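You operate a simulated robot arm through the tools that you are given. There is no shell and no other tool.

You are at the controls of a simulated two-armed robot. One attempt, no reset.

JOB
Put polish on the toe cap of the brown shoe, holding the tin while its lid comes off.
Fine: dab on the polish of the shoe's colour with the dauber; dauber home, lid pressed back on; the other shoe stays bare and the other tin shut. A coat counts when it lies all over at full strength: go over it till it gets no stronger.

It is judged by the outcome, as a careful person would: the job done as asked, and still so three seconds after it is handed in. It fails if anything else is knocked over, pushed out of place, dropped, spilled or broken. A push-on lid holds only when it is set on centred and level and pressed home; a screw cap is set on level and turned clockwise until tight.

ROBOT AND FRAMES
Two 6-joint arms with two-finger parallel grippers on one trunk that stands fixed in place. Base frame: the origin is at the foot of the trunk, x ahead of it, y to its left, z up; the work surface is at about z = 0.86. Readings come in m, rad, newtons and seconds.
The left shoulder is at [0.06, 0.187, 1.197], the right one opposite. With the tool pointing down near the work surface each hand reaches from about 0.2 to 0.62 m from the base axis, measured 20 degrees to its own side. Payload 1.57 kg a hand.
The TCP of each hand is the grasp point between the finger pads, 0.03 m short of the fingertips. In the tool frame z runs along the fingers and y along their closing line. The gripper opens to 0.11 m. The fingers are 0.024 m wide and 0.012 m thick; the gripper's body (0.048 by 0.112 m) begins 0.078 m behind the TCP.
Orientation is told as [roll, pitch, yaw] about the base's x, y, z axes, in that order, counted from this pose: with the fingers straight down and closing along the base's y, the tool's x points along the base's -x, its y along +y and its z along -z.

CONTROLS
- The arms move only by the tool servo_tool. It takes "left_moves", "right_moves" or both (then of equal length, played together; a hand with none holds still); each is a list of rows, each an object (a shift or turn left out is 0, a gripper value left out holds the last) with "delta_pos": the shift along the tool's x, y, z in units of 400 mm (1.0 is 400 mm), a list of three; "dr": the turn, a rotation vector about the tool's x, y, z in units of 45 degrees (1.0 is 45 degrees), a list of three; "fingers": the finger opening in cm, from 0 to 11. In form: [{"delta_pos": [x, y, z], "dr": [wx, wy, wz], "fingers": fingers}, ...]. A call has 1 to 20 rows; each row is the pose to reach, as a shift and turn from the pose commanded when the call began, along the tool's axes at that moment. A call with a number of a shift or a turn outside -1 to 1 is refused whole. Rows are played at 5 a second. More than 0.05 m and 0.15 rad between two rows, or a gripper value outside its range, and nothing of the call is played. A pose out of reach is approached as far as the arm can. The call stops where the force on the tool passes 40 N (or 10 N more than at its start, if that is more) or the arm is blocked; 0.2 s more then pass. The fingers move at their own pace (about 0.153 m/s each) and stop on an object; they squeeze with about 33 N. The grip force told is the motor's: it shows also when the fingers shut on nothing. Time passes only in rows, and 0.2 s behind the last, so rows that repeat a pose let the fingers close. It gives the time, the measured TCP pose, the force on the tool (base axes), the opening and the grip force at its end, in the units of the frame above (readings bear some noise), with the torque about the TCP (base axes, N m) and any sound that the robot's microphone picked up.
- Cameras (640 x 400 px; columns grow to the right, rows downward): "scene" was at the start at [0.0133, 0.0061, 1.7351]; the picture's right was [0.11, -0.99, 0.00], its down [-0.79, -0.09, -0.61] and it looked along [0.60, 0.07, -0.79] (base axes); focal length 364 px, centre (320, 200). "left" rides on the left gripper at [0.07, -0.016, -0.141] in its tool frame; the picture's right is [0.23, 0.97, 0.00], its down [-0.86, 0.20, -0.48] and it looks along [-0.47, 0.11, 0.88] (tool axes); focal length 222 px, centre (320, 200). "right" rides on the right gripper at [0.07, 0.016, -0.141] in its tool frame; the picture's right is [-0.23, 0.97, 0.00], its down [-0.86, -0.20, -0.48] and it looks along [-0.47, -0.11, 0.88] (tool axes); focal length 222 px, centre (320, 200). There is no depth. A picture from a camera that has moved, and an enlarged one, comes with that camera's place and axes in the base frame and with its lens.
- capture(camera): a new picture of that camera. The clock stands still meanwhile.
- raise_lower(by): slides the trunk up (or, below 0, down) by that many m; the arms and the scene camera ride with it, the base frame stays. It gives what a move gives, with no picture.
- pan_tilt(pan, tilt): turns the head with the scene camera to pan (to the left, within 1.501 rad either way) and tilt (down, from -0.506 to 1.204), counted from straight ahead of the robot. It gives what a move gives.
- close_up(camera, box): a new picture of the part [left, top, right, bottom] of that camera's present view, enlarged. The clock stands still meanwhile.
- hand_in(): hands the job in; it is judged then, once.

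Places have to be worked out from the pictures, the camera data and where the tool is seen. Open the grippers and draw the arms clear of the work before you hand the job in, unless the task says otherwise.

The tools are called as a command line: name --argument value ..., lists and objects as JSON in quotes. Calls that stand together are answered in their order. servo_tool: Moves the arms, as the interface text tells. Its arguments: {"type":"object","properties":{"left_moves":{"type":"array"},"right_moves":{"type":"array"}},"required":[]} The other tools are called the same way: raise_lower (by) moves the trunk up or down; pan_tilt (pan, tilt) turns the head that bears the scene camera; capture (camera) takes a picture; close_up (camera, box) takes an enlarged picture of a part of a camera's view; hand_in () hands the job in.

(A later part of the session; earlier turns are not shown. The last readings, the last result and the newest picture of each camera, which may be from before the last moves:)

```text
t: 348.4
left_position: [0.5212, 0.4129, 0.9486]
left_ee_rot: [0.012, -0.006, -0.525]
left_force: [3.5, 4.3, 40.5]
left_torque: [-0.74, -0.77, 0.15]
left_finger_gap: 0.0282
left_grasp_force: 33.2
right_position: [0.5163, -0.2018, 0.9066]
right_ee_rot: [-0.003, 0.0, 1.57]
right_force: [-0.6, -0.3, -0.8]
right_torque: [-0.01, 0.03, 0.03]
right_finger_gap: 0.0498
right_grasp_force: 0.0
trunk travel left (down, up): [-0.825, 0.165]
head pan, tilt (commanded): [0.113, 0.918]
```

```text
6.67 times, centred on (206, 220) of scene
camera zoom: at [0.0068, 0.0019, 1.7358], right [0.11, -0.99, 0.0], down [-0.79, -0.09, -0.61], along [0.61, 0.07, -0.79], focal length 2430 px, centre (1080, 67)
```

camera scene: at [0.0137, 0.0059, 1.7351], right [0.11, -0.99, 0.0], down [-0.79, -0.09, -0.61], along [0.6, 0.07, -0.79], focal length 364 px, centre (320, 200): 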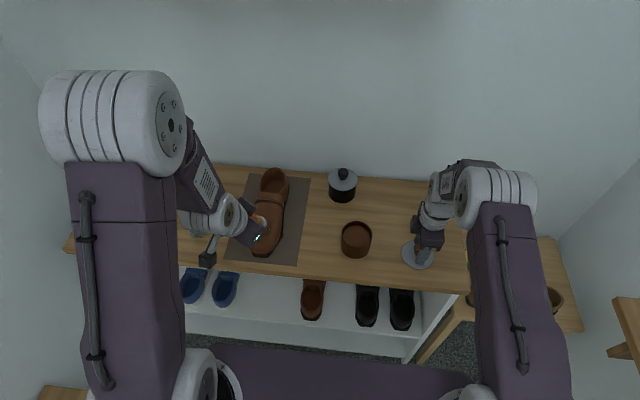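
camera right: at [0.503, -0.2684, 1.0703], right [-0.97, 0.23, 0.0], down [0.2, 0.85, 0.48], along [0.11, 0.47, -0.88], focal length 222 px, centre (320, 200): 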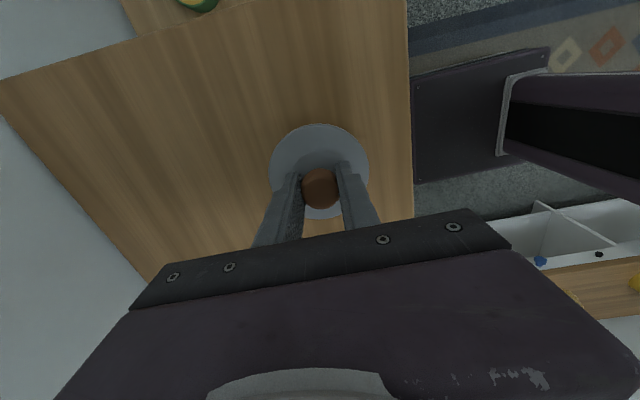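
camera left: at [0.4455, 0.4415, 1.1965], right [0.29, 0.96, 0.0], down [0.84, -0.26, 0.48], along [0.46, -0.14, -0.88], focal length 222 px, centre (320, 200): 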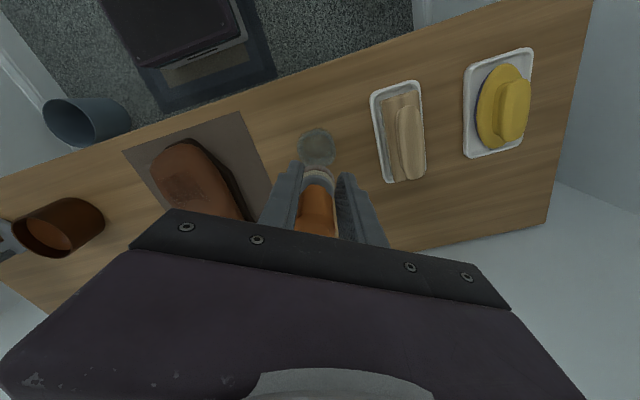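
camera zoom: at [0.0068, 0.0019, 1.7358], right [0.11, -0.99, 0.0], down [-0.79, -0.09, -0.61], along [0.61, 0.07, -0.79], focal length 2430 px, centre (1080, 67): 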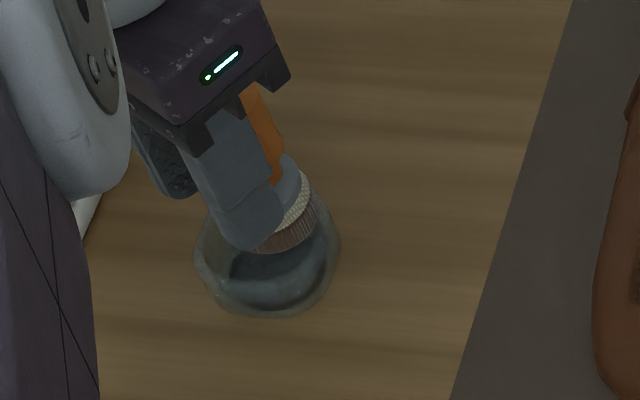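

The bristles caught the cup's right-hand rim (40 N stop; force centre at -y). I raise 1 cm, check the cup, and shift 5 mm to the left before trying again.

servo_tool --left_moves '[{"delta_pos": [0, 0, -0.02]}, {"delta_pos": [0, 0, -0.03]}, {"delta_pos": [0.0084, 0.0096, -0.03]}, {"delta_pos": [0.0084, 0.0096, -0.03]}]'

close_up --camera "scene" --box '[166, 190, 246, 250]'

close_up --camera "left" --box '[260, 100, 380, 220]'

```text
t: 349.4
left_position: [0.5194, 0.4196, 0.9527]
left_ee_rot: [-0.002, 0.002, -0.524]
left_force: [-0.3, 0.1, -0.6]
left_torque: [0.01, 0.0, 0.02]
left_finger_gap: 0.0281
left_grasp_force: 33.1
right_position: [0.5217, -0.2003, 0.9048]
right_ee_rot: [0.001, 0.0, 1.571]
right_force: [0.2, -0.3, 0.0]
right_torque: [-0.01, 0.0, 0.01]
right_finger_gap: 0.05
right_grasp_force: 0.1
trunk travel left (down, up): [-0.825, 0.165]
head pan, tilt (commanded): [0.113, 0.918]
```

```text
6.67 times, centred on (206, 220) of scene
camera zoom: at [0.0138, 0.0061, 1.735], right [0.11, -0.99, 0.0], down [-0.79, -0.09, -0.61], along [0.6, 0.07, -0.79], focal length 2430 px, centre (1080, 67)
```

zoom: 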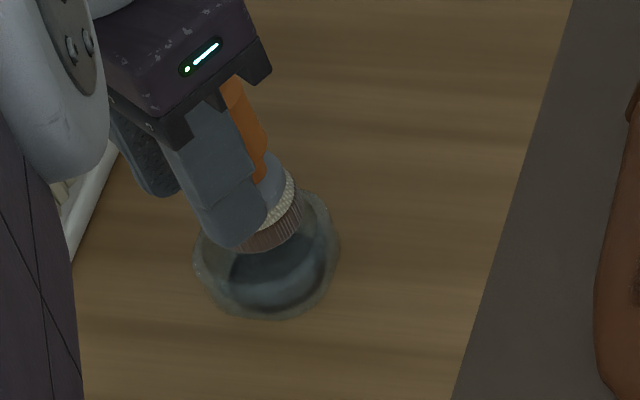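

```text
3.33 times, centred on (320, 160) of left
camera zoom: at [0.4509, 0.4401, 1.0953], right [0.29, 0.96, 0.0], down [0.84, -0.25, 0.48], along [0.46, -0.14, -0.88], focal length 740 px, centre (320, 333)
```

zoom: 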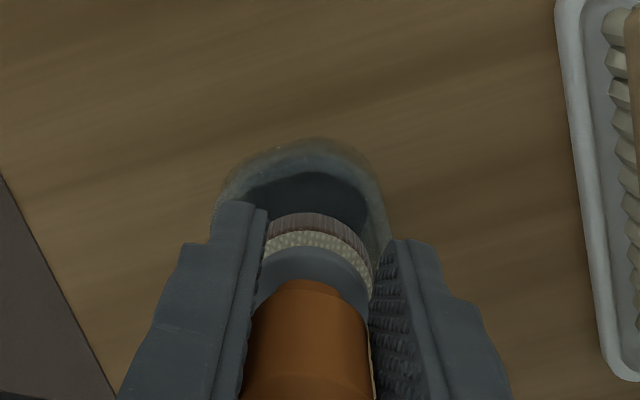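

The cup hasn't moved, and the bristles now line up as in the earlier successful insertion. I lower in small steps.

servo_tool --left_moves '[{"delta_pos": [0, 0, 0.006]}, {"delta_pos": [0, 0, 0.012]}, {"delta_pos": [0, 0, 0.016]}]'

```text
t: 350.2
left_position: [0.5213, 0.419, 0.9508]
left_ee_rot: [0.001, 0.002, -0.523]
left_force: [0.2, -0.4, 5.6]
left_torque: [-0.02, -0.19, 0.03]
left_finger_gap: 0.0281
left_grasp_force: 32.6
right_position: [0.5197, -0.1985, 0.9055]
right_ee_rot: [0.001, 0.0, 1.571]
right_force: [-0.1, 0.3, 0.6]
right_torque: [0.0, 0.0, 0.03]
right_finger_gap: 0.0502
right_grasp_force: 0.0
trunk travel left (down, up): [-0.825, 0.165]
head pan, tilt (commanded): [0.113, 0.918]
```

Light touch on the far rim (force centre at +x). I raise a little, shift 5 mm back, and lower again.

servo_tool --left_moves '[{"delta_pos": [0, 0, -0.01]}, {"delta_pos": [0.0108, -0.0063, -0.01]}, {"delta_pos": [0.0108, -0.0063, 0]}, {"delta_pos": [0.0108, -0.0063, 0.008]}, {"delta_pos": [0.0108, -0.0063, 0.012]}]'

```text
t: 351.4
left_position: [0.516, 0.4188, 0.9433]
left_ee_rot: [-0.001, 0.0, -0.522]
left_force: [0.5, 0.9, -0.4]
left_torque: [-0.01, -0.01, 0.04]
left_finger_gap: 0.0284
left_grasp_force: 32.9
right_position: [0.5199, -0.1988, 0.9041]
right_ee_rot: [0.001, 0.0, 1.571]
right_force: [-0.7, 0.4, -0.4]
right_torque: [0.01, -0.02, 0.0]
right_finger_gap: 0.0498
right_grasp_force: 0.0
trunk travel left (down, up): [-0.825, 0.165]
head pan, tilt (commanded): [0.113, 0.918]
```

Inside the cup now (no contact at 0.943). I continue down toward the floor.

servo_tool --left_moves '[{"delta_pos": [0, 0, 0.008]}, {"delta_pos": [0, 0, 0.016]}, {"delta_pos": [0, 0, 0.022]}]'

close_up --camera "scene" --box '[166, 190, 246, 250]'

```text
t: 352.2
left_position: [0.5156, 0.4188, 0.9344]
left_ee_rot: [0.0, 0.001, -0.523]
left_force: [-0.9, 0.1, -0.5]
left_torque: [0.0, 0.01, -0.02]
left_finger_gap: 0.0283
left_grasp_force: 32.8
right_position: [0.5203, -0.2001, 0.905]
right_ee_rot: [-0.001, 0.0, 1.571]
right_force: [0.8, -1.3, 0.0]
right_torque: [0.02, -0.03, 0.01]
right_finger_gap: 0.05
right_grasp_force: 0.1
trunk travel left (down, up): [-0.825, 0.165]
head pan, tilt (commanded): [0.113, 0.918]
```

```text
6.67 times, centred on (206, 220) of scene
camera zoom: at [0.0136, 0.0063, 1.7351], right [0.11, -0.99, 0.0], down [-0.79, -0.09, -0.61], along [0.6, 0.07, -0.79], focal length 2430 px, centre (1080, 67)
```

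zoom: 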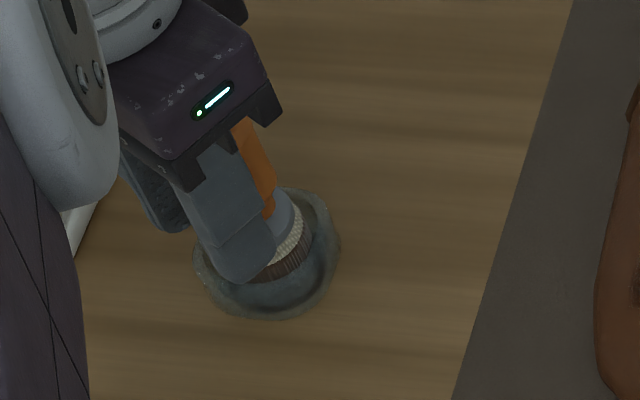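

servo_tool --left_moves '[{"delta_pos": [0, 0, 0.005]}, {"delta_pos": [0, 0, 0.01]}, {"delta_pos": [0, 0, 0.015]}]'

```text
t: 353.0
left_position: [0.5162, 0.4191, 0.9291]
left_ee_rot: [0.0, 0.0, -0.525]
left_force: [0.5, -0.6, -0.9]
left_torque: [0.01, 0.06, 0.0]
left_finger_gap: 0.0279
left_grasp_force: 33.1
right_position: [0.5209, -0.2002, 0.9039]
right_ee_rot: [-0.001, -0.001, 1.571]
right_force: [0.4, 0.6, -0.7]
right_torque: [-0.01, 0.0, -0.01]
right_finger_gap: 0.0502
right_grasp_force: 0.1
trunk travel left (down, up): [-0.825, 0.165]
head pan, tilt (commanded): [0.113, 0.918]
```

servo_tool --left_moves '[{"delta_pos": [0, 0, 0.004]}, {"delta_pos": [0, 0, 0.008]}, {"delta_pos": [0, 0, 0.011]}]'

```text
t: 353.8
left_position: [0.5151, 0.4179, 0.9268]
left_ee_rot: [0.002, -0.002, -0.524]
left_force: [-1.0, 1.6, 9.8]
left_torque: [0.0, 0.1, -0.04]
left_finger_gap: 0.0284
left_grasp_force: 32.9
right_position: [0.5195, -0.1995, 0.9059]
right_ee_rot: [-0.002, -0.001, 1.571]
right_force: [-0.1, -0.7, 0.8]
right_torque: [-0.01, -0.02, 0.01]
right_finger_gap: 0.0503
right_grasp_force: 0.1
trunk travel left (down, up): [-0.825, 0.165]
head pan, tilt (commanded): [0.113, 0.918]
```

Floor contact (10 N). I relieve the pressure and open the fingers gently, then lift straight up.

servo_tool --left_moves '[{"delta_pos": [0, 0, -0.004]}, {"delta_pos": [0, 0, -0.004], "fingers": 3.1}, {"delta_pos": [0, 0, -0.004], "fingers": 3.8}, {"delta_pos": [0, 0, -0.004], "fingers": 5.0}, {"delta_pos": [0, 0, -0.004], "fingers": 7.0}, {"delta_pos": [0, 0, -0.004], "fingers": 7.0}]'

close_up --camera "left" --box '[240, 100, 400, 240]'

close_up --camera "scene" --box '[166, 190, 246, 250]'

```text
t: 355.2
left_position: [0.5159, 0.4188, 0.9259]
left_ee_rot: [-0.002, 0.001, -0.524]
left_force: [1.1, 0.4, -0.2]
left_torque: [0.02, -0.01, 0.0]
left_finger_gap: 0.0698
left_grasp_force: 0.0
right_position: [0.52, -0.2, 0.9043]
right_ee_rot: [0.001, 0.001, 1.571]
right_force: [0.4, -0.4, -0.1]
right_torque: [-0.02, -0.02, 0.0]
right_finger_gap: 0.0499
right_grasp_force: 0.0
trunk travel left (down, up): [-0.825, 0.165]
head pan, tilt (commanded): [0.113, 0.918]
```

```text
2.86 times, centred on (320, 170) of left
camera zoom: at [0.4466, 0.4406, 1.0671], right [0.29, 0.96, 0.0], down [0.84, -0.25, 0.48], along [0.46, -0.14, -0.88], focal length 635 px, centre (320, 286)
```

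zoom: 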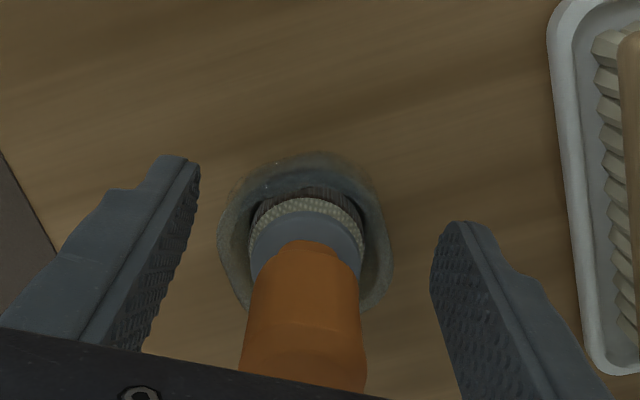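

```text
6.67 times, centred on (206, 220) of scene
camera zoom: at [0.0136, 0.0063, 1.7351], right [0.11, -0.99, 0.0], down [-0.79, -0.09, -0.61], along [0.6, 0.07, -0.79], focal length 2430 px, centre (1080, 67)
```

zoom: 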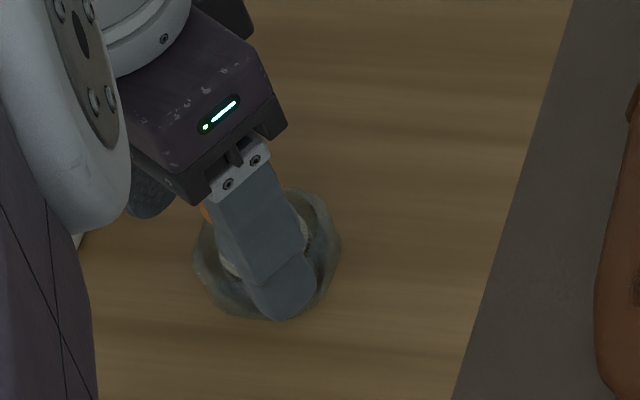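

The dauber stands in its cup. I lift the left hand straight up and away, then check it.

servo_tool --left_moves '[{"delta_pos": [0, 0, -0.08]}, {"delta_pos": [0, 0, -0.18]}, {"delta_pos": [0, 0, -0.28]}, {"delta_pos": [0, 0, -0.38]}, {"delta_pos": [0, 0, -0.42]}, {"delta_pos": [0, 0, -0.42]}]'

close_up --camera "scene" --box '[166, 190, 246, 250]'

capture --camera "scene"

close_up --camera "right" --box '[240, 100, 400, 240]'

```text
t: 356.6
left_position: [0.5152, 0.4187, 1.0953]
left_ee_rot: [0.0, 0.002, -0.523]
left_force: [0.4, 0.2, -0.1]
left_torque: [0.05, -0.02, -0.05]
left_finger_gap: 0.07
left_grasp_force: 0.0
right_position: [0.5212, -0.1998, 0.9041]
right_ee_rot: [0.0, 0.0, 1.57]
right_force: [0.6, -0.3, 0.2]
right_torque: [0.01, -0.05, 0.0]
right_finger_gap: 0.0498
right_grasp_force: 0.1
trunk travel left (down, up): [-0.825, 0.165]
head pan, tilt (commanded): [0.113, 0.918]
```

```text
6.67 times, centred on (206, 220) of scene
camera zoom: at [0.0137, 0.0064, 1.7351], right [0.11, -0.99, 0.0], down [-0.79, -0.09, -0.61], along [0.6, 0.07, -0.79], focal length 2430 px, centre (1080, 67)
```

zoom: 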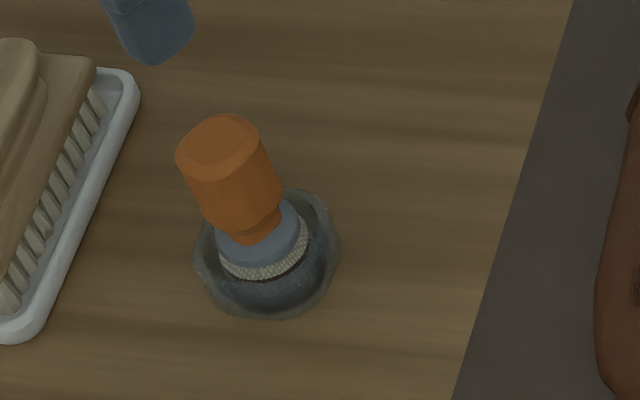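

```text
taken
camera scene: at [0.0137, 0.0064, 1.7351], right [0.11, -0.99, 0.0], down [-0.79, -0.09, -0.61], along [0.6, 0.07, -0.79], focal length 364 px, centre (320, 200)
```

scene: 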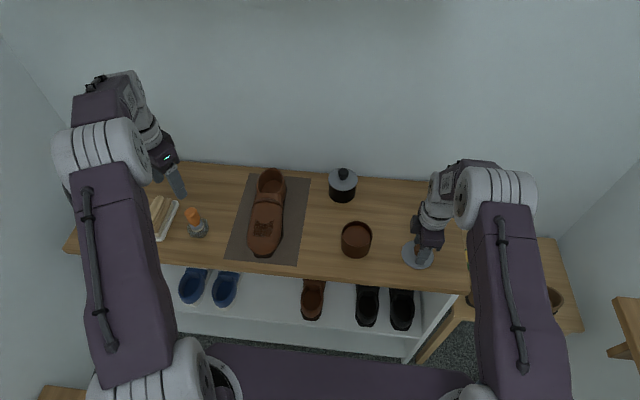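

```text
2.86 times, centred on (320, 170) of right
camera zoom: at [0.5034, -0.2685, 1.0456], right [-0.97, 0.23, 0.0], down [0.2, 0.86, 0.48], along [0.11, 0.47, -0.88], focal length 635 px, centre (320, 286)
```

zoom: 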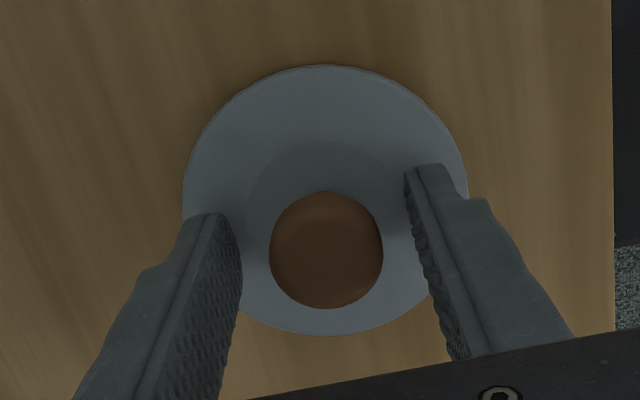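

The dauber is home and upright, and the lid sits undisturbed between the right fingers. Before re-lidding I check that the tin has not shifted, using the same zoom as right after opening.

close_up --camera "scene" --box '[290, 190, 418, 270]'

close_up --camera "scene" --box '[316, 205, 396, 255]'

```text
5.00 times, centred on (354, 230) of scene
camera zoom: at [0.0137, 0.0064, 1.7351], right [0.11, -0.99, 0.0], down [-0.79, -0.09, -0.61], along [0.6, 0.07, -0.79], focal length 1823 px, centre (150, 50)
```

zoom: 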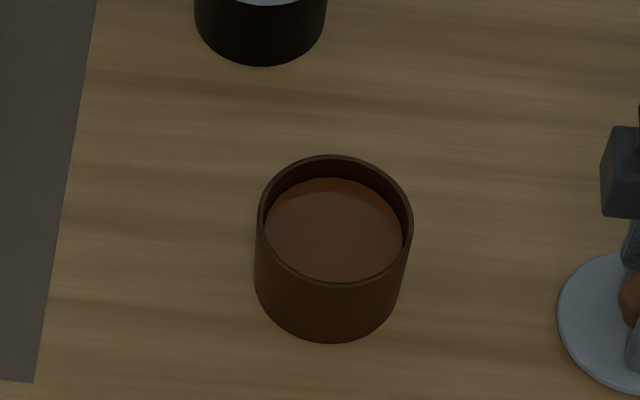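

```text
8.00 times, centred on (356, 230) of scene
camera zoom: at [0.0137, 0.0064, 1.7351], right [0.11, -0.99, 0.0], down [-0.79, -0.09, -0.61], along [0.6, 0.07, -0.79], focal length 2916 px, centre (32, -40)
```

zoom: 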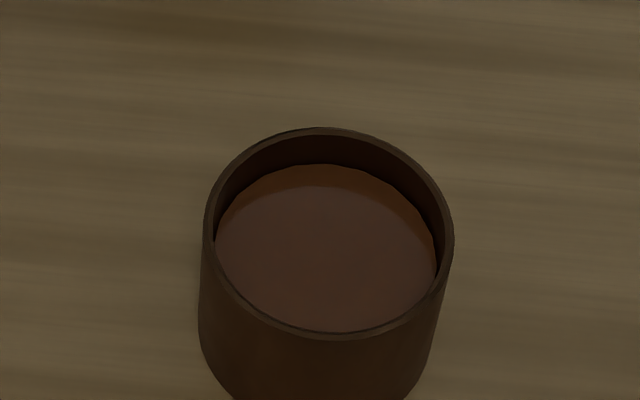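

The tin is within 1 mm of its original place. I lower the right hand 4 mm and grip the knob.

servo_tool --right_moves '[{"delta_pos": [0, 0, 0.005]}, {"delta_pos": [0, 0, 0.01]}, {"delta_pos": [0, 0, 0.01], "fingers": 4.0}, {"delta_pos": [0, 0, 0.01], "fingers": 3.2}, {"delta_pos": [0, 0, 0.01], "fingers": 2.0}, {"delta_pos": [0, 0, 0.01], "fingers": 2.0}, {"delta_pos": [0, 0, 0.01], "fingers": 2.0}]'

close_up --camera "right" --box '[240, 100, 400, 240]'

```text
t: 358.2
left_position: [0.5147, 0.4189, 1.0963]
left_ee_rot: [-0.001, -0.001, -0.523]
left_force: [-0.2, 0.0, 0.1]
left_torque: [-0.01, 0.0, -0.01]
left_finger_gap: 0.0698
left_grasp_force: 0.0
right_position: [0.5195, -0.1993, 0.9012]
right_ee_rot: [-0.003, -0.001, 1.572]
right_force: [1.4, 0.1, 8.5]
right_torque: [-0.01, 0.02, -0.03]
right_finger_gap: 0.0271
right_grasp_force: 33.1
trunk travel left (down, up): [-0.825, 0.165]
head pan, tilt (commanded): [0.113, 0.918]
```

```text
2.86 times, centred on (320, 170) of right
camera zoom: at [0.5027, -0.2685, 1.0422], right [-0.97, 0.23, 0.0], down [0.2, 0.86, 0.48], along [0.11, 0.47, -0.88], focal length 635 px, centre (320, 286)
```

zoom: 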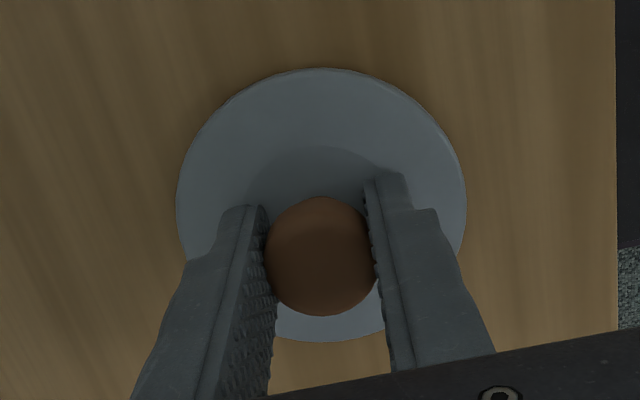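

Gripped squarely, matching the original view. I lift the lid straight up and bring it over the tin.

servo_tool --right_moves '[{"delta_pos": [0, 0, -0.02]}, {"delta_pos": [0, 0, -0.08]}, {"delta_pos": [0, 0, -0.17]}, {"delta_pos": [0, 0, -0.26]}, {"delta_pos": [-0.1047, -0.0056, -0.26]}, {"delta_pos": [-0.2094, -0.0113, -0.26]}, {"delta_pos": [-0.3141, -0.0169, -0.26]}, {"delta_pos": [-0.4188, -0.0225, -0.26]}, {"delta_pos": [-0.4188, -0.0225, -0.26]}]'

close_up --camera "scene" --box '[290, 180, 418, 260]'

capture --camera "right"

capture --camera "scene"

```text
t: 360.2
left_position: [0.5154, 0.4191, 1.0944]
left_ee_rot: [-0.001, 0.0, -0.524]
left_force: [0.6, -0.3, 0.4]
left_torque: [0.01, 0.02, 0.02]
left_finger_gap: 0.07
left_grasp_force: 0.2
right_position: [0.5305, -0.0331, 1.0065]
right_ee_rot: [-0.001, 0.0, 1.571]
right_force: [-0.9, -0.1, -0.6]
right_torque: [0.03, -0.02, 0.0]
right_finger_gap: 0.0273
right_grasp_force: 32.9
trunk travel left (down, up): [-0.825, 0.165]
head pan, tilt (commanded): [0.113, 0.918]
```

```text
5.00 times, centred on (354, 220) of scene
camera zoom: at [0.0135, 0.0055, 1.7351], right [0.11, -0.99, 0.0], down [-0.79, -0.09, -0.61], along [0.6, 0.07, -0.79], focal length 1823 px, centre (150, 100)
```

zoom: 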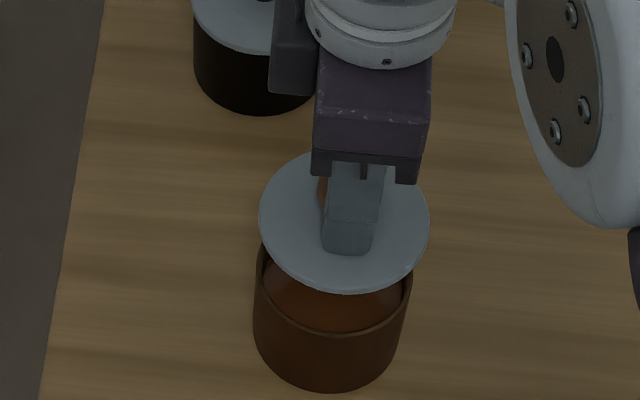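

```text
taken
camera right: at [0.5125, -0.1021, 1.1466], right [-0.97, 0.23, 0.0], down [0.2, 0.85, 0.48], along [0.11, 0.47, -0.88], focal length 222 px, centre (320, 200)
```

right: 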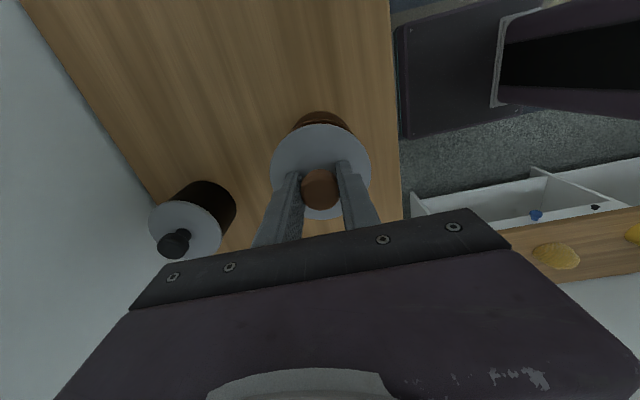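

```text
taken
camera scene: at [0.0135, 0.0055, 1.7351], right [0.11, -0.99, 0.0], down [-0.79, -0.09, -0.61], along [0.6, 0.07, -0.79], focal length 364 px, centre (320, 200)
```

scene: 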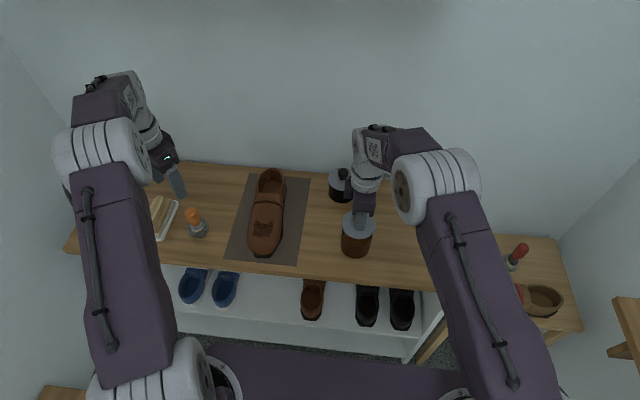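

The lid hovers level over the tin, aligned within about 1 mm by comparison with the earlier lift-off view. I lower it slowly.

servo_tool --right_moves '[{"delta_pos": [0, 0, 0.03]}, {"delta_pos": [0, 0, 0.06]}, {"delta_pos": [0, 0, 0.08]}, {"delta_pos": [0, 0, 0.0875]}, {"delta_pos": [0, 0, 0.0875]}]'

close_up --camera "scene" --box '[290, 180, 418, 260]'

close_up --camera "right" --box '[240, 90, 400, 230]'

```text
t: 361.4
left_position: [0.5157, 0.4181, 1.095]
left_ee_rot: [0.0, 0.0, -0.523]
left_force: [0.8, 0.3, 0.9]
left_torque: [0.01, 0.0, -0.02]
left_finger_gap: 0.07
left_grasp_force: 0.1
right_position: [0.5297, -0.0324, 0.969]
right_ee_rot: [0.001, -0.001, 1.572]
right_force: [-0.7, 0.4, -1.1]
right_torque: [0.0, 0.03, 0.03]
right_finger_gap: 0.0273
right_grasp_force: 33.7
trunk travel left (down, up): [-0.825, 0.165]
head pan, tilt (commanded): [0.113, 0.918]
```

```text
5.00 times, centred on (354, 220) of scene
camera zoom: at [0.0134, 0.006, 1.7351], right [0.11, -0.99, 0.0], down [-0.79, -0.09, -0.61], along [0.6, 0.07, -0.79], focal length 1823 px, centre (150, 100)
```

zoom: 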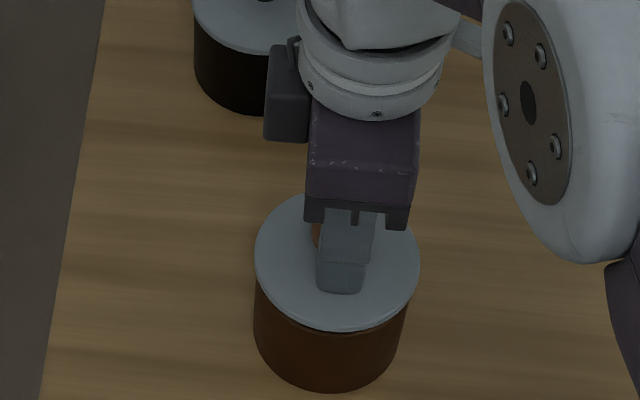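

```text
2.86 times, centred on (320, 160) of right
camera zoom: at [0.5123, -0.1012, 1.1105], right [-0.97, 0.23, 0.0], down [0.2, 0.86, 0.48], along [0.11, 0.47, -0.88], focal length 635 px, centre (320, 314)
```

zoom: 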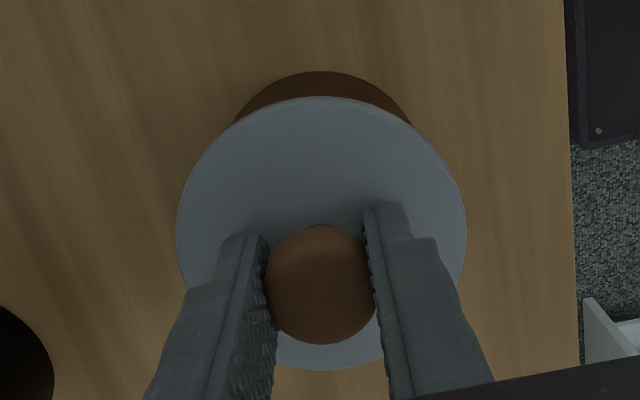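

Very nearly seated with no contact yet. I lower the last few mm in small steps, watching force and torque.

servo_tool --right_moves '[{"delta_pos": [0, 0, 0.005]}, {"delta_pos": [0, 0, 0.01]}, {"delta_pos": [0, 0, 0.015]}]'

```text
t: 362.2
left_position: [0.5153, 0.4191, 1.0951]
left_ee_rot: [0.0, 0.0, -0.525]
left_force: [-0.2, -0.3, 0.3]
left_torque: [-0.02, -0.01, -0.01]
left_finger_gap: 0.0701
left_grasp_force: 0.0
right_position: [0.5289, -0.0318, 0.9631]
right_ee_rot: [0.0, 0.001, 1.571]
right_force: [0.4, -0.6, -1.1]
right_torque: [0.01, -0.02, 0.0]
right_finger_gap: 0.0273
right_grasp_force: 32.6
trunk travel left (down, up): [-0.825, 0.165]
head pan, tilt (commanded): [0.113, 0.918]
```

servo_tool --right_moves '[{"delta_pos": [0, 0, 0.004]}, {"delta_pos": [0, 0, 0.008]}, {"delta_pos": [0, 0, 0.008]}]'

close_up --camera "scene" --box '[290, 180, 418, 260]'

```text
t: 363.0
left_position: [0.5151, 0.4186, 1.0942]
left_ee_rot: [0.001, -0.002, -0.523]
left_force: [0.2, -0.4, 0.6]
left_torque: [0.02, 0.02, 0.0]
left_finger_gap: 0.07
left_grasp_force: 0.3
right_position: [0.5294, -0.0327, 0.9614]
right_ee_rot: [-0.003, 0.0, 1.572]
right_force: [0.7, 0.9, 5.7]
right_torque: [-0.04, -0.02, 0.0]
right_finger_gap: 0.027
right_grasp_force: 33.0
trunk travel left (down, up): [-0.825, 0.165]
head pan, tilt (commanded): [0.113, 0.918]
```

```text
5.00 times, centred on (354, 220) of scene
camera zoom: at [0.0125, 0.0065, 1.7352], right [0.11, -0.99, 0.0], down [-0.79, -0.09, -0.61], along [0.6, 0.07, -0.79], focal length 1823 px, centre (150, 100)
```

zoom: 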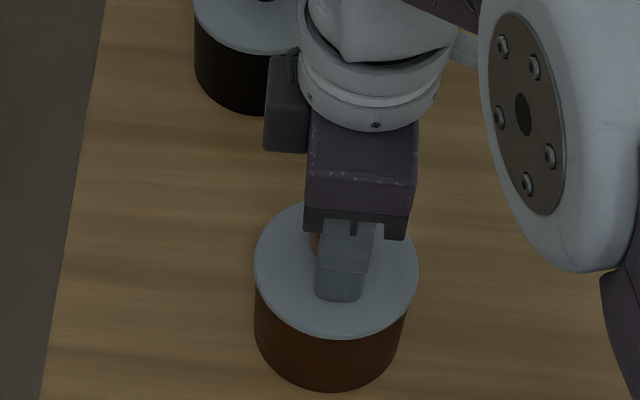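

Centred contact (5.7 N, negligible torque). Now I press the lid home, increasing the push in small steps.

servo_tool --right_moves '[{"delta_pos": [0, 0, 0.004]}, {"delta_pos": [0, 0, 0.008]}, {"delta_pos": [0, 0, 0.008]}]'

```text
t: 363.8
left_position: [0.5138, 0.4187, 1.0959]
left_ee_rot: [0.001, -0.002, -0.523]
left_force: [0.0, -0.3, 0.6]
left_torque: [0.0, 0.04, -0.01]
left_finger_gap: 0.0698
left_grasp_force: 0.0
right_position: [0.5285, -0.0314, 0.9613]
right_ee_rot: [-0.01, -0.002, 1.57]
right_force: [6.9, -3.6, 35.8]
right_torque: [-0.19, -0.03, 0.03]
right_finger_gap: 0.0272
right_grasp_force: 32.7
trunk travel left (down, up): [-0.825, 0.165]
head pan, tilt (commanded): [0.113, 0.918]
```

36 N with no further travel; the height matches the original seated position. I ease off and compare the closed tin with the original view.

servo_tool --right_moves '[{"delta_pos": [0, 0, -0.006]}, {"delta_pos": [0, 0, -0.008]}]'

close_up --camera "scene" --box '[316, 210, 396, 260]'

close_up --camera "right" --box '[260, 90, 380, 200]'

```text
t: 364.4
left_position: [0.5154, 0.4183, 1.0949]
left_ee_rot: [-0.001, 0.0, -0.523]
left_force: [0.2, 0.1, -0.5]
left_torque: [0.02, 0.0, -0.01]
left_finger_gap: 0.0699
left_grasp_force: 0.1
right_position: [0.5287, -0.0329, 0.9616]
right_ee_rot: [-0.002, 0.0, 1.572]
right_force: [9.6, -2.5, 24.1]
right_torque: [0.07, -0.18, -0.04]
right_finger_gap: 0.0266
right_grasp_force: 32.9
trunk travel left (down, up): [-0.825, 0.165]
head pan, tilt (commanded): [0.113, 0.918]
```

```text
8.00 times, centred on (356, 235) of scene
camera zoom: at [0.0118, 0.006, 1.735], right [0.11, -0.99, 0.0], down [-0.79, -0.09, -0.61], along [0.6, 0.07, -0.79], focal length 2916 px, centre (32, -80)
```

zoom: 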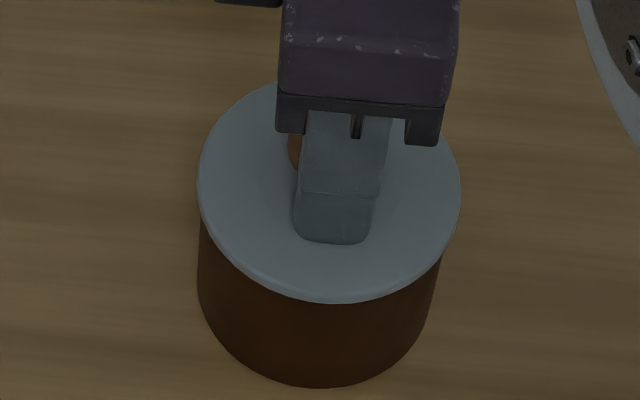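

```text
3.64 times, centred on (320, 145) of right
camera zoom: at [0.5114, -0.1011, 1.102], right [-0.97, 0.23, 0.0], down [0.2, 0.85, 0.48], along [0.11, 0.47, -0.88], focal length 808 px, centre (320, 400)
```

zoom: 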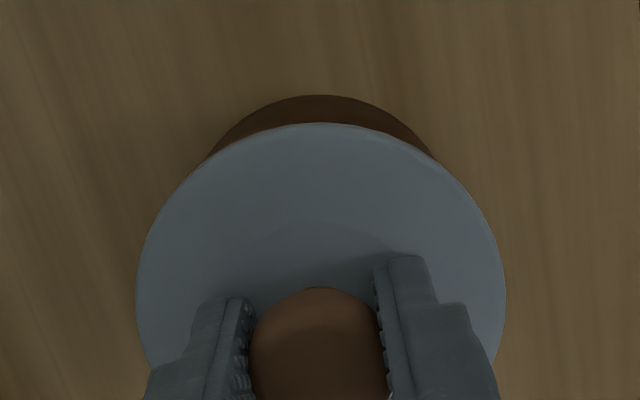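

The lid sits at exactly the original height relative to the tin. I release the knob, rise, close the fingers, and press once more on top of the knob to make sure it is home.

servo_tool --right_moves '[{"delta_pos": [0, 0, -0.006]}, {"delta_pos": [0, 0, -0.006], "fingers": 3.2}, {"delta_pos": [0, 0, -0.006], "fingers": 4.0}, {"delta_pos": [0, 0, -0.006], "fingers": 5.5}, {"delta_pos": [0, 0, -0.006], "fingers": 5.5}, {"delta_pos": [0, 0, -0.06]}, {"delta_pos": [0, 0, -0.12]}, {"delta_pos": [0, 0, -0.14]}, {"delta_pos": [0, 0, -0.14], "fingers": 0.5}, {"delta_pos": [0, 0, -0.14], "fingers": 0}, {"delta_pos": [0, 0, -0.14], "fingers": 0}]'

close_up --camera "scene" --box '[316, 210, 396, 260]'

capture --camera "right"

```text
t: 366.8
left_position: [0.5158, 0.419, 1.0938]
left_ee_rot: [0.0, -0.001, -0.523]
left_force: [0.1, 0.5, -1.1]
left_torque: [-0.02, 0.03, 0.01]
left_finger_gap: 0.0701
left_grasp_force: 0.0
right_position: [0.5288, -0.0329, 1.0154]
right_ee_rot: [0.001, 0.001, 1.571]
right_force: [0.5, -0.1, -0.3]
right_torque: [-0.01, 0.0, 0.02]
right_finger_gap: 0.0
right_grasp_force: 21.1
trunk travel left (down, up): [-0.825, 0.165]
head pan, tilt (commanded): [0.113, 0.918]
```

```text
8.00 times, centred on (356, 235) of scene
camera zoom: at [0.0134, 0.0062, 1.7351], right [0.11, -0.99, 0.0], down [-0.79, -0.09, -0.61], along [0.6, 0.07, -0.79], focal length 2916 px, centre (32, -80)
```

zoom: 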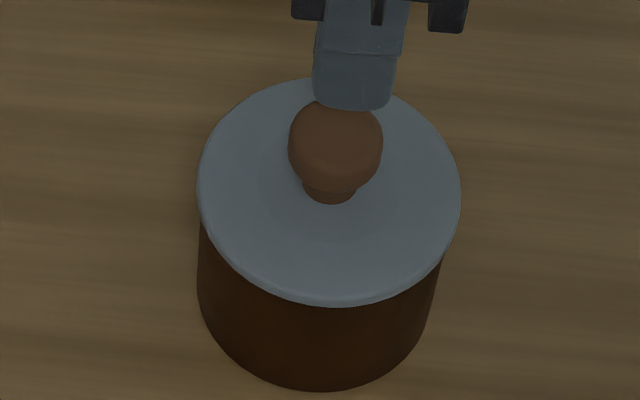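

```text
taken
camera right: at [0.5124, -0.1017, 1.1573], right [-0.97, 0.23, 0.0], down [0.2, 0.86, 0.48], along [0.11, 0.47, -0.88], focal length 222 px, centre (320, 200)
```

right: 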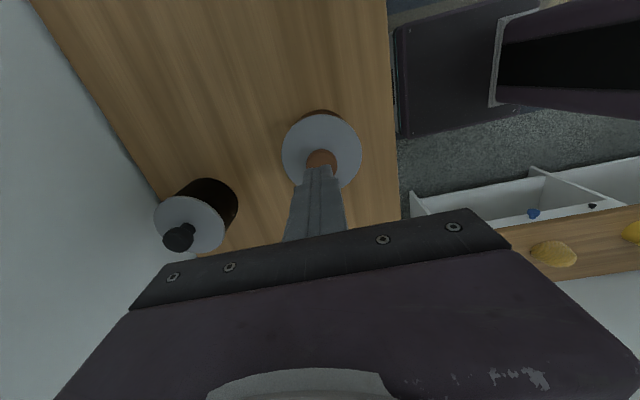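

The lid looks level and centred. I press down on the knob's top with the closed fingertips.

servo_tool --right_moves '[{"delta_pos": [-0.005, 0, 0.03]}, {"delta_pos": [-0.005, 0, 0.055]}, {"delta_pos": [-0.005, 0, 0.062]}, {"delta_pos": [-0.005, 0, 0.062]}]'

```text
t: 367.8
left_position: [0.5153, 0.4198, 1.0951]
left_ee_rot: [0.0, 0.0, -0.524]
left_force: [-0.1, -0.7, 0.7]
left_torque: [0.04, -0.01, 0.0]
left_finger_gap: 0.0702
left_grasp_force: 0.2
right_position: [0.5304, -0.0307, 0.9911]
right_ee_rot: [0.002, -0.001, 1.571]
right_force: [0.4, 0.2, 0.3]
right_torque: [-0.03, 0.03, 0.02]
right_finger_gap: 0.0
right_grasp_force: 21.3
trunk travel left (down, up): [-0.825, 0.165]
head pan, tilt (commanded): [0.113, 0.918]
```

servo_tool --right_moves '[{"delta_pos": [0, 0, 0.005]}, {"delta_pos": [0, 0, 0.01]}, {"delta_pos": [0, 0, 0.015]}]'

```text
t: 368.8
left_position: [0.5128, 0.418, 1.0961]
left_ee_rot: [0.001, -0.002, -0.524]
left_force: [-0.2, 0.0, 0.6]
left_torque: [0.0, 0.05, -0.04]
left_finger_gap: 0.0701
left_grasp_force: 0.0
right_position: [0.5296, -0.0303, 0.9911]
right_ee_rot: [-0.013, -0.003, 1.569]
right_force: [-8.2, -2.2, 22.8]
right_torque: [-0.1, 0.28, -0.02]
right_finger_gap: 0.0
right_grasp_force: 21.1
trunk travel left (down, up): [-0.825, 0.165]
head pan, tilt (commanded): [0.113, 0.918]
stopped in row 3 (right hand): the force on the tool passed its limit at 42 N (the readings are from after the stop); the commanded pose is now the measured one
```

The press reached 42 N with no movement, so the lid is firmly home. I raise the right hand clear and inspect.

servo_tool --right_moves '[{"delta_pos": [0, 0, -0.03]}, {"delta_pos": [0, 0, -0.12]}, {"delta_pos": [0, 0, -0.22]}, {"delta_pos": [0.1, 0, -0.3]}, {"delta_pos": [0.22, 0, -0.3]}, {"delta_pos": [0.34, 0, -0.3]}, {"delta_pos": [0.45, 0, -0.3], "fingers": 6}, {"delta_pos": [0.45, 0, -0.3], "fingers": 11}, {"delta_pos": [0.45, 0, -0.3], "fingers": 11}]'

close_up --camera "scene" --box '[316, 210, 396, 260]'

capture --camera "scene"

capture --camera "right"

```text
refused: row 4 steps farther than a row can; nothing moved
```

```text
8.00 times, centred on (356, 235) of scene
camera zoom: at [0.0081, 0.0058, 1.7351], right [0.11, -0.99, 0.0], down [-0.79, -0.09, -0.61], along [0.61, 0.07, -0.79], focal length 2916 px, centre (32, -80)
```

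zoom: 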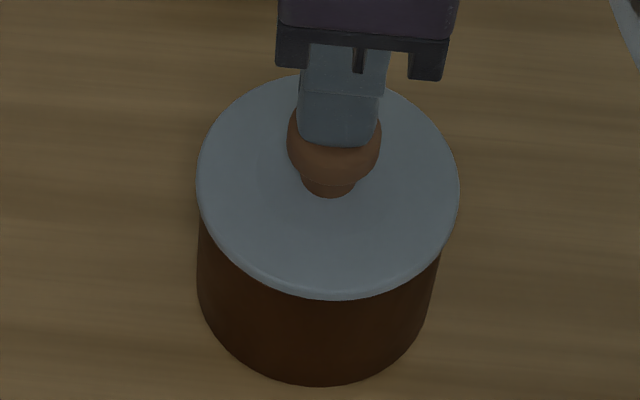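

```text
taken
camera scene: at [0.0081, 0.0058, 1.7351], right [0.11, -0.99, 0.0], down [-0.79, -0.09, -0.61], along [0.61, 0.07, -0.79], focal length 364 px, centre (320, 200)
```

scene: 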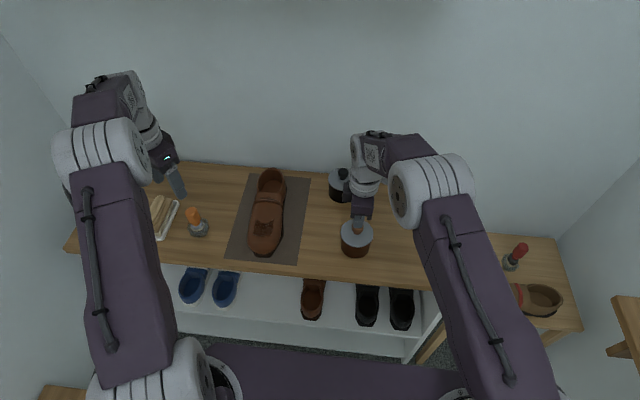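

```text
taken
camera right: at [0.5113, -0.0994, 1.1318], right [-0.97, 0.23, -0.01], down [0.19, 0.85, 0.48], along [0.12, 0.47, -0.88], focal length 222 px, centre (320, 200)
```

right: 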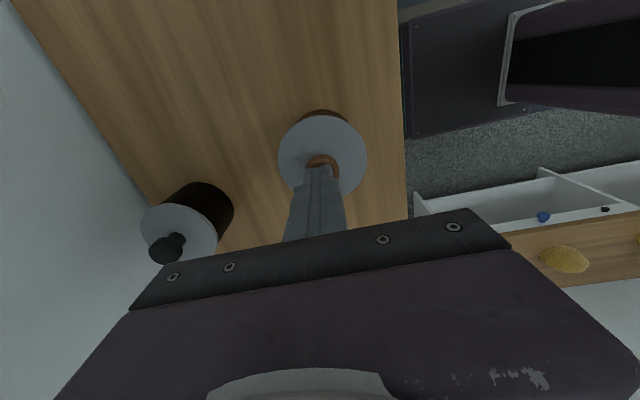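

One row was too long, so nothing moved; I repeat the retreat with smaller steps.

servo_tool --right_moves '[{"delta_pos": [0, 0, -0.03]}, {"delta_pos": [0, 0, -0.12]}, {"delta_pos": [0, 0, -0.22]}, {"delta_pos": [0.06, 0, -0.29]}, {"delta_pos": [0.16, 0, -0.31]}, {"delta_pos": [0.26, 0, -0.31]}, {"delta_pos": [0.36, 0, -0.31], "fingers": 6}, {"delta_pos": [0.45, 0, -0.31], "fingers": 11}, {"delta_pos": [0.45, 0, -0.31], "fingers": 11}]'

close_up --camera "scene" --box '[316, 210, 396, 260]'

close_up --camera "right" --box '[260, 120, 400, 240]'

```text
t: 370.8
left_position: [0.5158, 0.419, 1.0941]
left_ee_rot: [-0.001, 0.0, -0.525]
left_force: [0.3, 0.2, -0.1]
left_torque: [-0.03, -0.03, 0.03]
left_finger_gap: 0.0702
left_grasp_force: 0.2
right_position: [0.5322, -0.2095, 1.1106]
right_ee_rot: [-0.01, -0.002, 1.57]
right_force: [0.0, 0.3, 0.2]
right_torque: [-0.01, 0.01, -0.03]
right_finger_gap: 0.1101
right_grasp_force: 0.0
trunk travel left (down, up): [-0.825, 0.165]
head pan, tilt (commanded): [0.113, 0.918]
```

```text
8.00 times, centred on (356, 235) of scene
camera zoom: at [0.0133, 0.007, 1.7351], right [0.11, -0.99, 0.0], down [-0.79, -0.09, -0.61], along [0.6, 0.07, -0.79], focal length 2916 px, centre (32, -80)
```

zoom: 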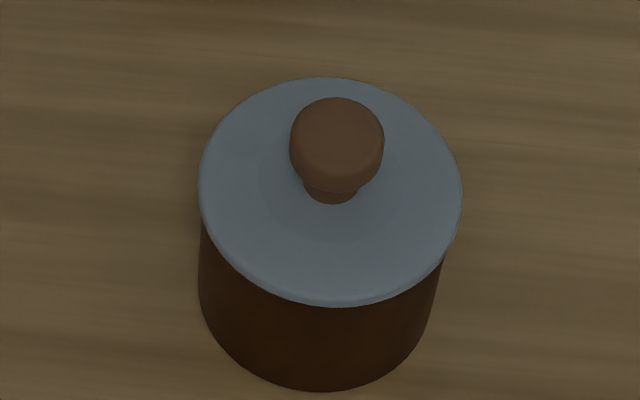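

```text
3.33 times, centred on (330, 180) of right
camera zoom: at [0.5135, -0.2789, 1.2515], right [-0.97, 0.23, -0.01], down [0.19, 0.85, 0.48], along [0.12, 0.47, -0.88], focal length 740 px, centre (287, 267)
```

zoom: 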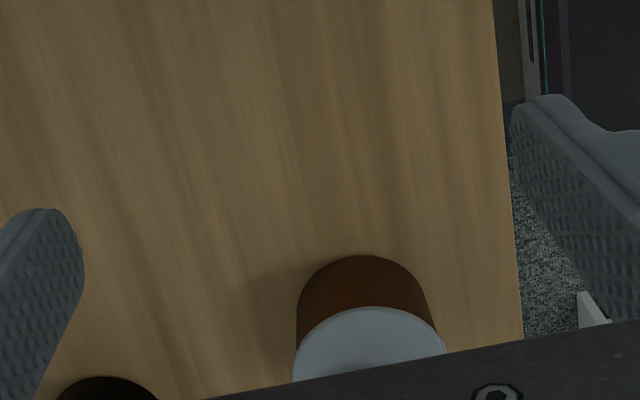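

The closed tin matches the original picture, only 1–2 mm shifted as a whole. I check the lid's level from the left camera too, along with the dauber and shoe.

capture --camera "left"

close_up --camera "left" --box '[0, 150, 120, 270]'

capture --camera "right"

```text
taken
camera left: at [0.4461, 0.4412, 1.2355], right [0.29, 0.96, 0.0], down [0.84, -0.25, 0.48], along [0.46, -0.14, -0.88], focal length 222 px, centre (320, 200)
```

left: 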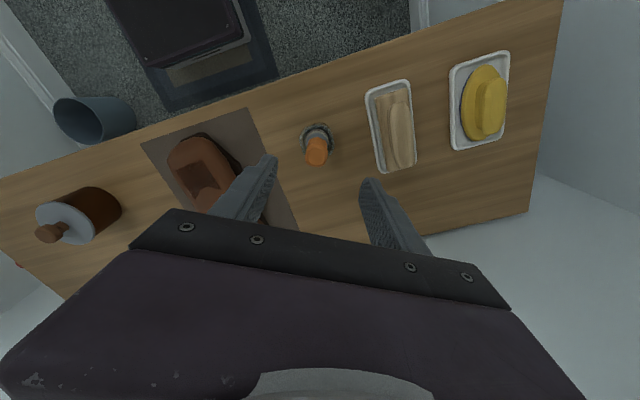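

```text
3.33 times, centred on (60, 210) of left
camera zoom: at [0.4461, 0.4412, 1.2355], right [0.29, 0.96, 0.0], down [0.84, -0.25, 0.48], along [0.46, -0.14, -0.88], focal length 740 px, centre (1187, 167)
```

zoom: 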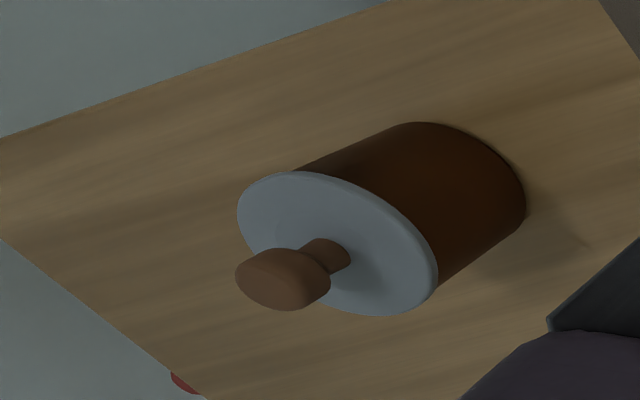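

```text
taken
camera right: at [0.5135, -0.2789, 1.2515], right [-0.97, 0.23, -0.01], down [0.19, 0.85, 0.48], along [0.12, 0.47, -0.88], focal length 222 px, centre (320, 200)
```

right: 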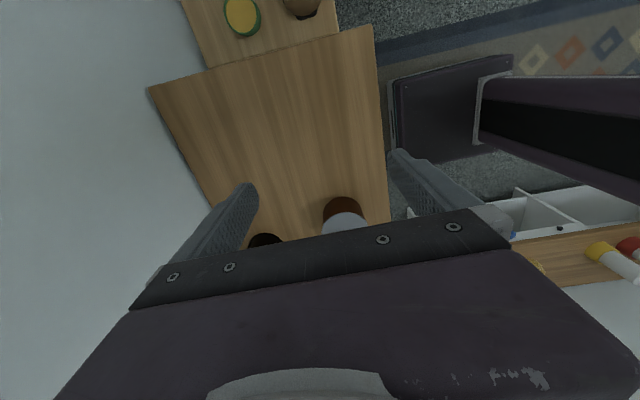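

The lid is flush and level all round, the dauber stands in its cup, and everything else is in place. I open both grippers and draw both arms up and clear.

servo_tool --left_moves '[{"delta_pos": [0, 0, -0.1], "fingers": 9}, {"delta_pos": [0, 0, -0.2], "fingers": 11}, {"delta_pos": [0.06, -0.035, -0.28]}, {"delta_pos": [0.13, -0.075, -0.325]}, {"delta_pos": [0.195, -0.1125, -0.325]}, {"delta_pos": [0.195, -0.1125, -0.325]}]' --right_moves '[{"delta_pos": [0, 0, -0.1], "fingers": 11}, {"delta_pos": [0, 0, -0.2]}, {"delta_pos": [0.07, 0.04, -0.27]}, {"delta_pos": [0.14, 0.09, -0.275]}, {"delta_pos": [0.2, 0.15, -0.275]}, {"delta_pos": [0.2, 0.15, -0.275]}]'

capture --camera "scene"

close_up --camera "scene" --box '[150, 150, 310, 270]'

close_up --camera "scene" --box '[300, 150, 460, 270]'

```text
t: 372.2
left_position: [0.4266, 0.4187, 1.2234]
left_ee_rot: [0.0, 0.0, -0.524]
left_force: [-0.5, -0.7, 0.0]
left_torque: [-0.03, 0.01, 0.02]
left_finger_gap: 0.1101
left_grasp_force: 0.1
right_position: [0.4713, -0.2899, 1.2201]
right_ee_rot: [-0.01, -0.001, 1.573]
right_force: [0.6, 0.3, -0.4]
right_torque: [-0.02, 0.05, 0.0]
right_finger_gap: 0.11
right_grasp_force: 0.0
trunk travel left (down, up): [-0.825, 0.165]
head pan, tilt (commanded): [0.113, 0.918]
```

```text
taken
camera scene: at [0.0146, 0.0067, 1.7351], right [0.11, -0.99, 0.0], down [-0.79, -0.09, -0.61], along [0.6, 0.07, -0.8], focal length 364 px, centre (320, 200)
```

scene: 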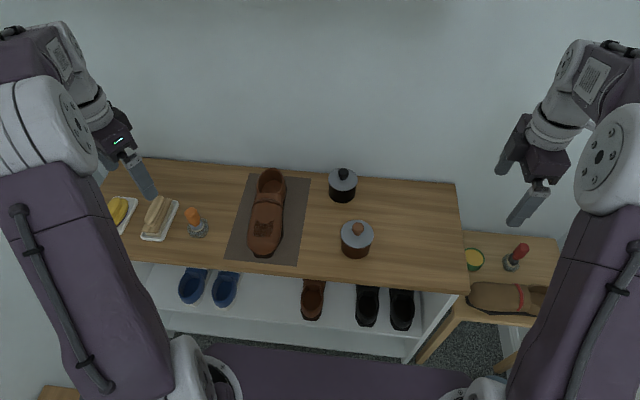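

```text
3.33 times, centred on (230, 210) of scene
camera zoom: at [0.0146, 0.0067, 1.7351], right [0.11, -0.99, 0.0], down [-0.79, -0.09, -0.61], along [0.6, 0.07, -0.8], focal length 1215 px, centre (620, 167)
```

zoom: 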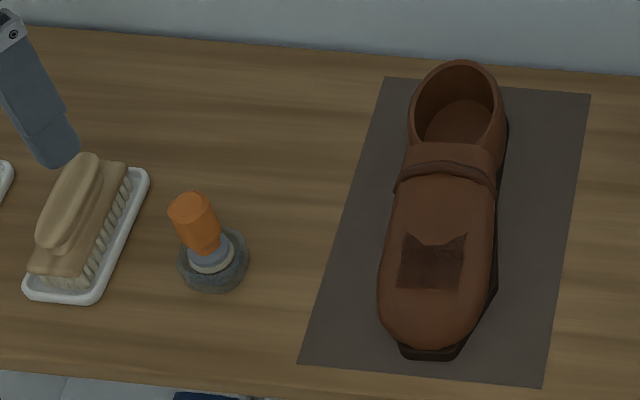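

```text
3.33 times, centred on (380, 210) of scene
camera zoom: at [0.0146, 0.0067, 1.7351], right [0.11, -0.99, 0.0], down [-0.79, -0.09, -0.61], along [0.6, 0.07, -0.8], focal length 1215 px, centre (120, 167)
```

zoom: 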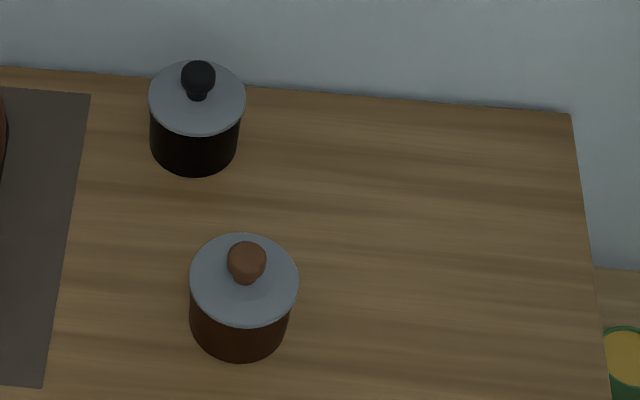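

Everything is in place. One last close look at the coat and the closed tin before handing in.

close_up --camera "scene" --box '[252, 212, 284, 242]'

close_up --camera "scene" --box '[330, 212, 382, 262]'

```text
13.33 times, centred on (268, 227) of scene
camera zoom: at [0.0146, 0.0067, 1.7351], right [0.11, -0.99, 0.0], down [-0.79, -0.09, -0.61], along [0.6, 0.07, -0.8], focal length 4860 px, centre (1013, -160)
```

zoom: 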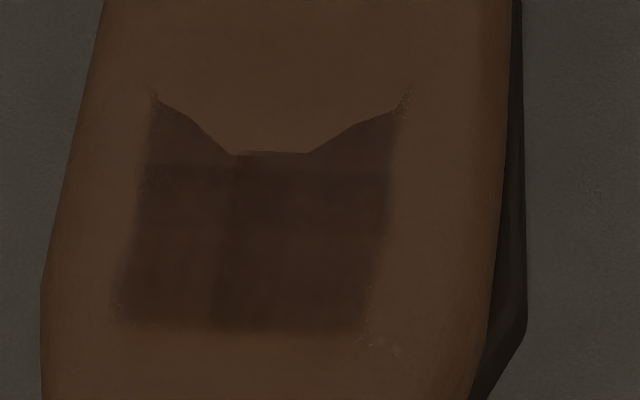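

```text
8.00 times, centred on (356, 237) of scene
camera zoom: at [0.0146, 0.0067, 1.7351], right [0.11, -0.99, 0.0], down [-0.79, -0.09, -0.61], along [0.6, 0.07, -0.8], focal length 2916 px, centre (32, -96)
```

zoom: 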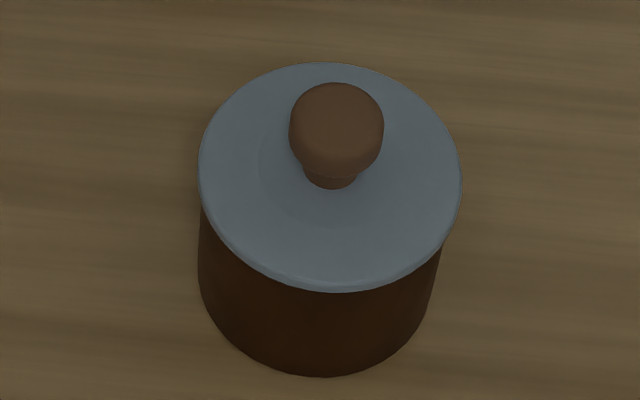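

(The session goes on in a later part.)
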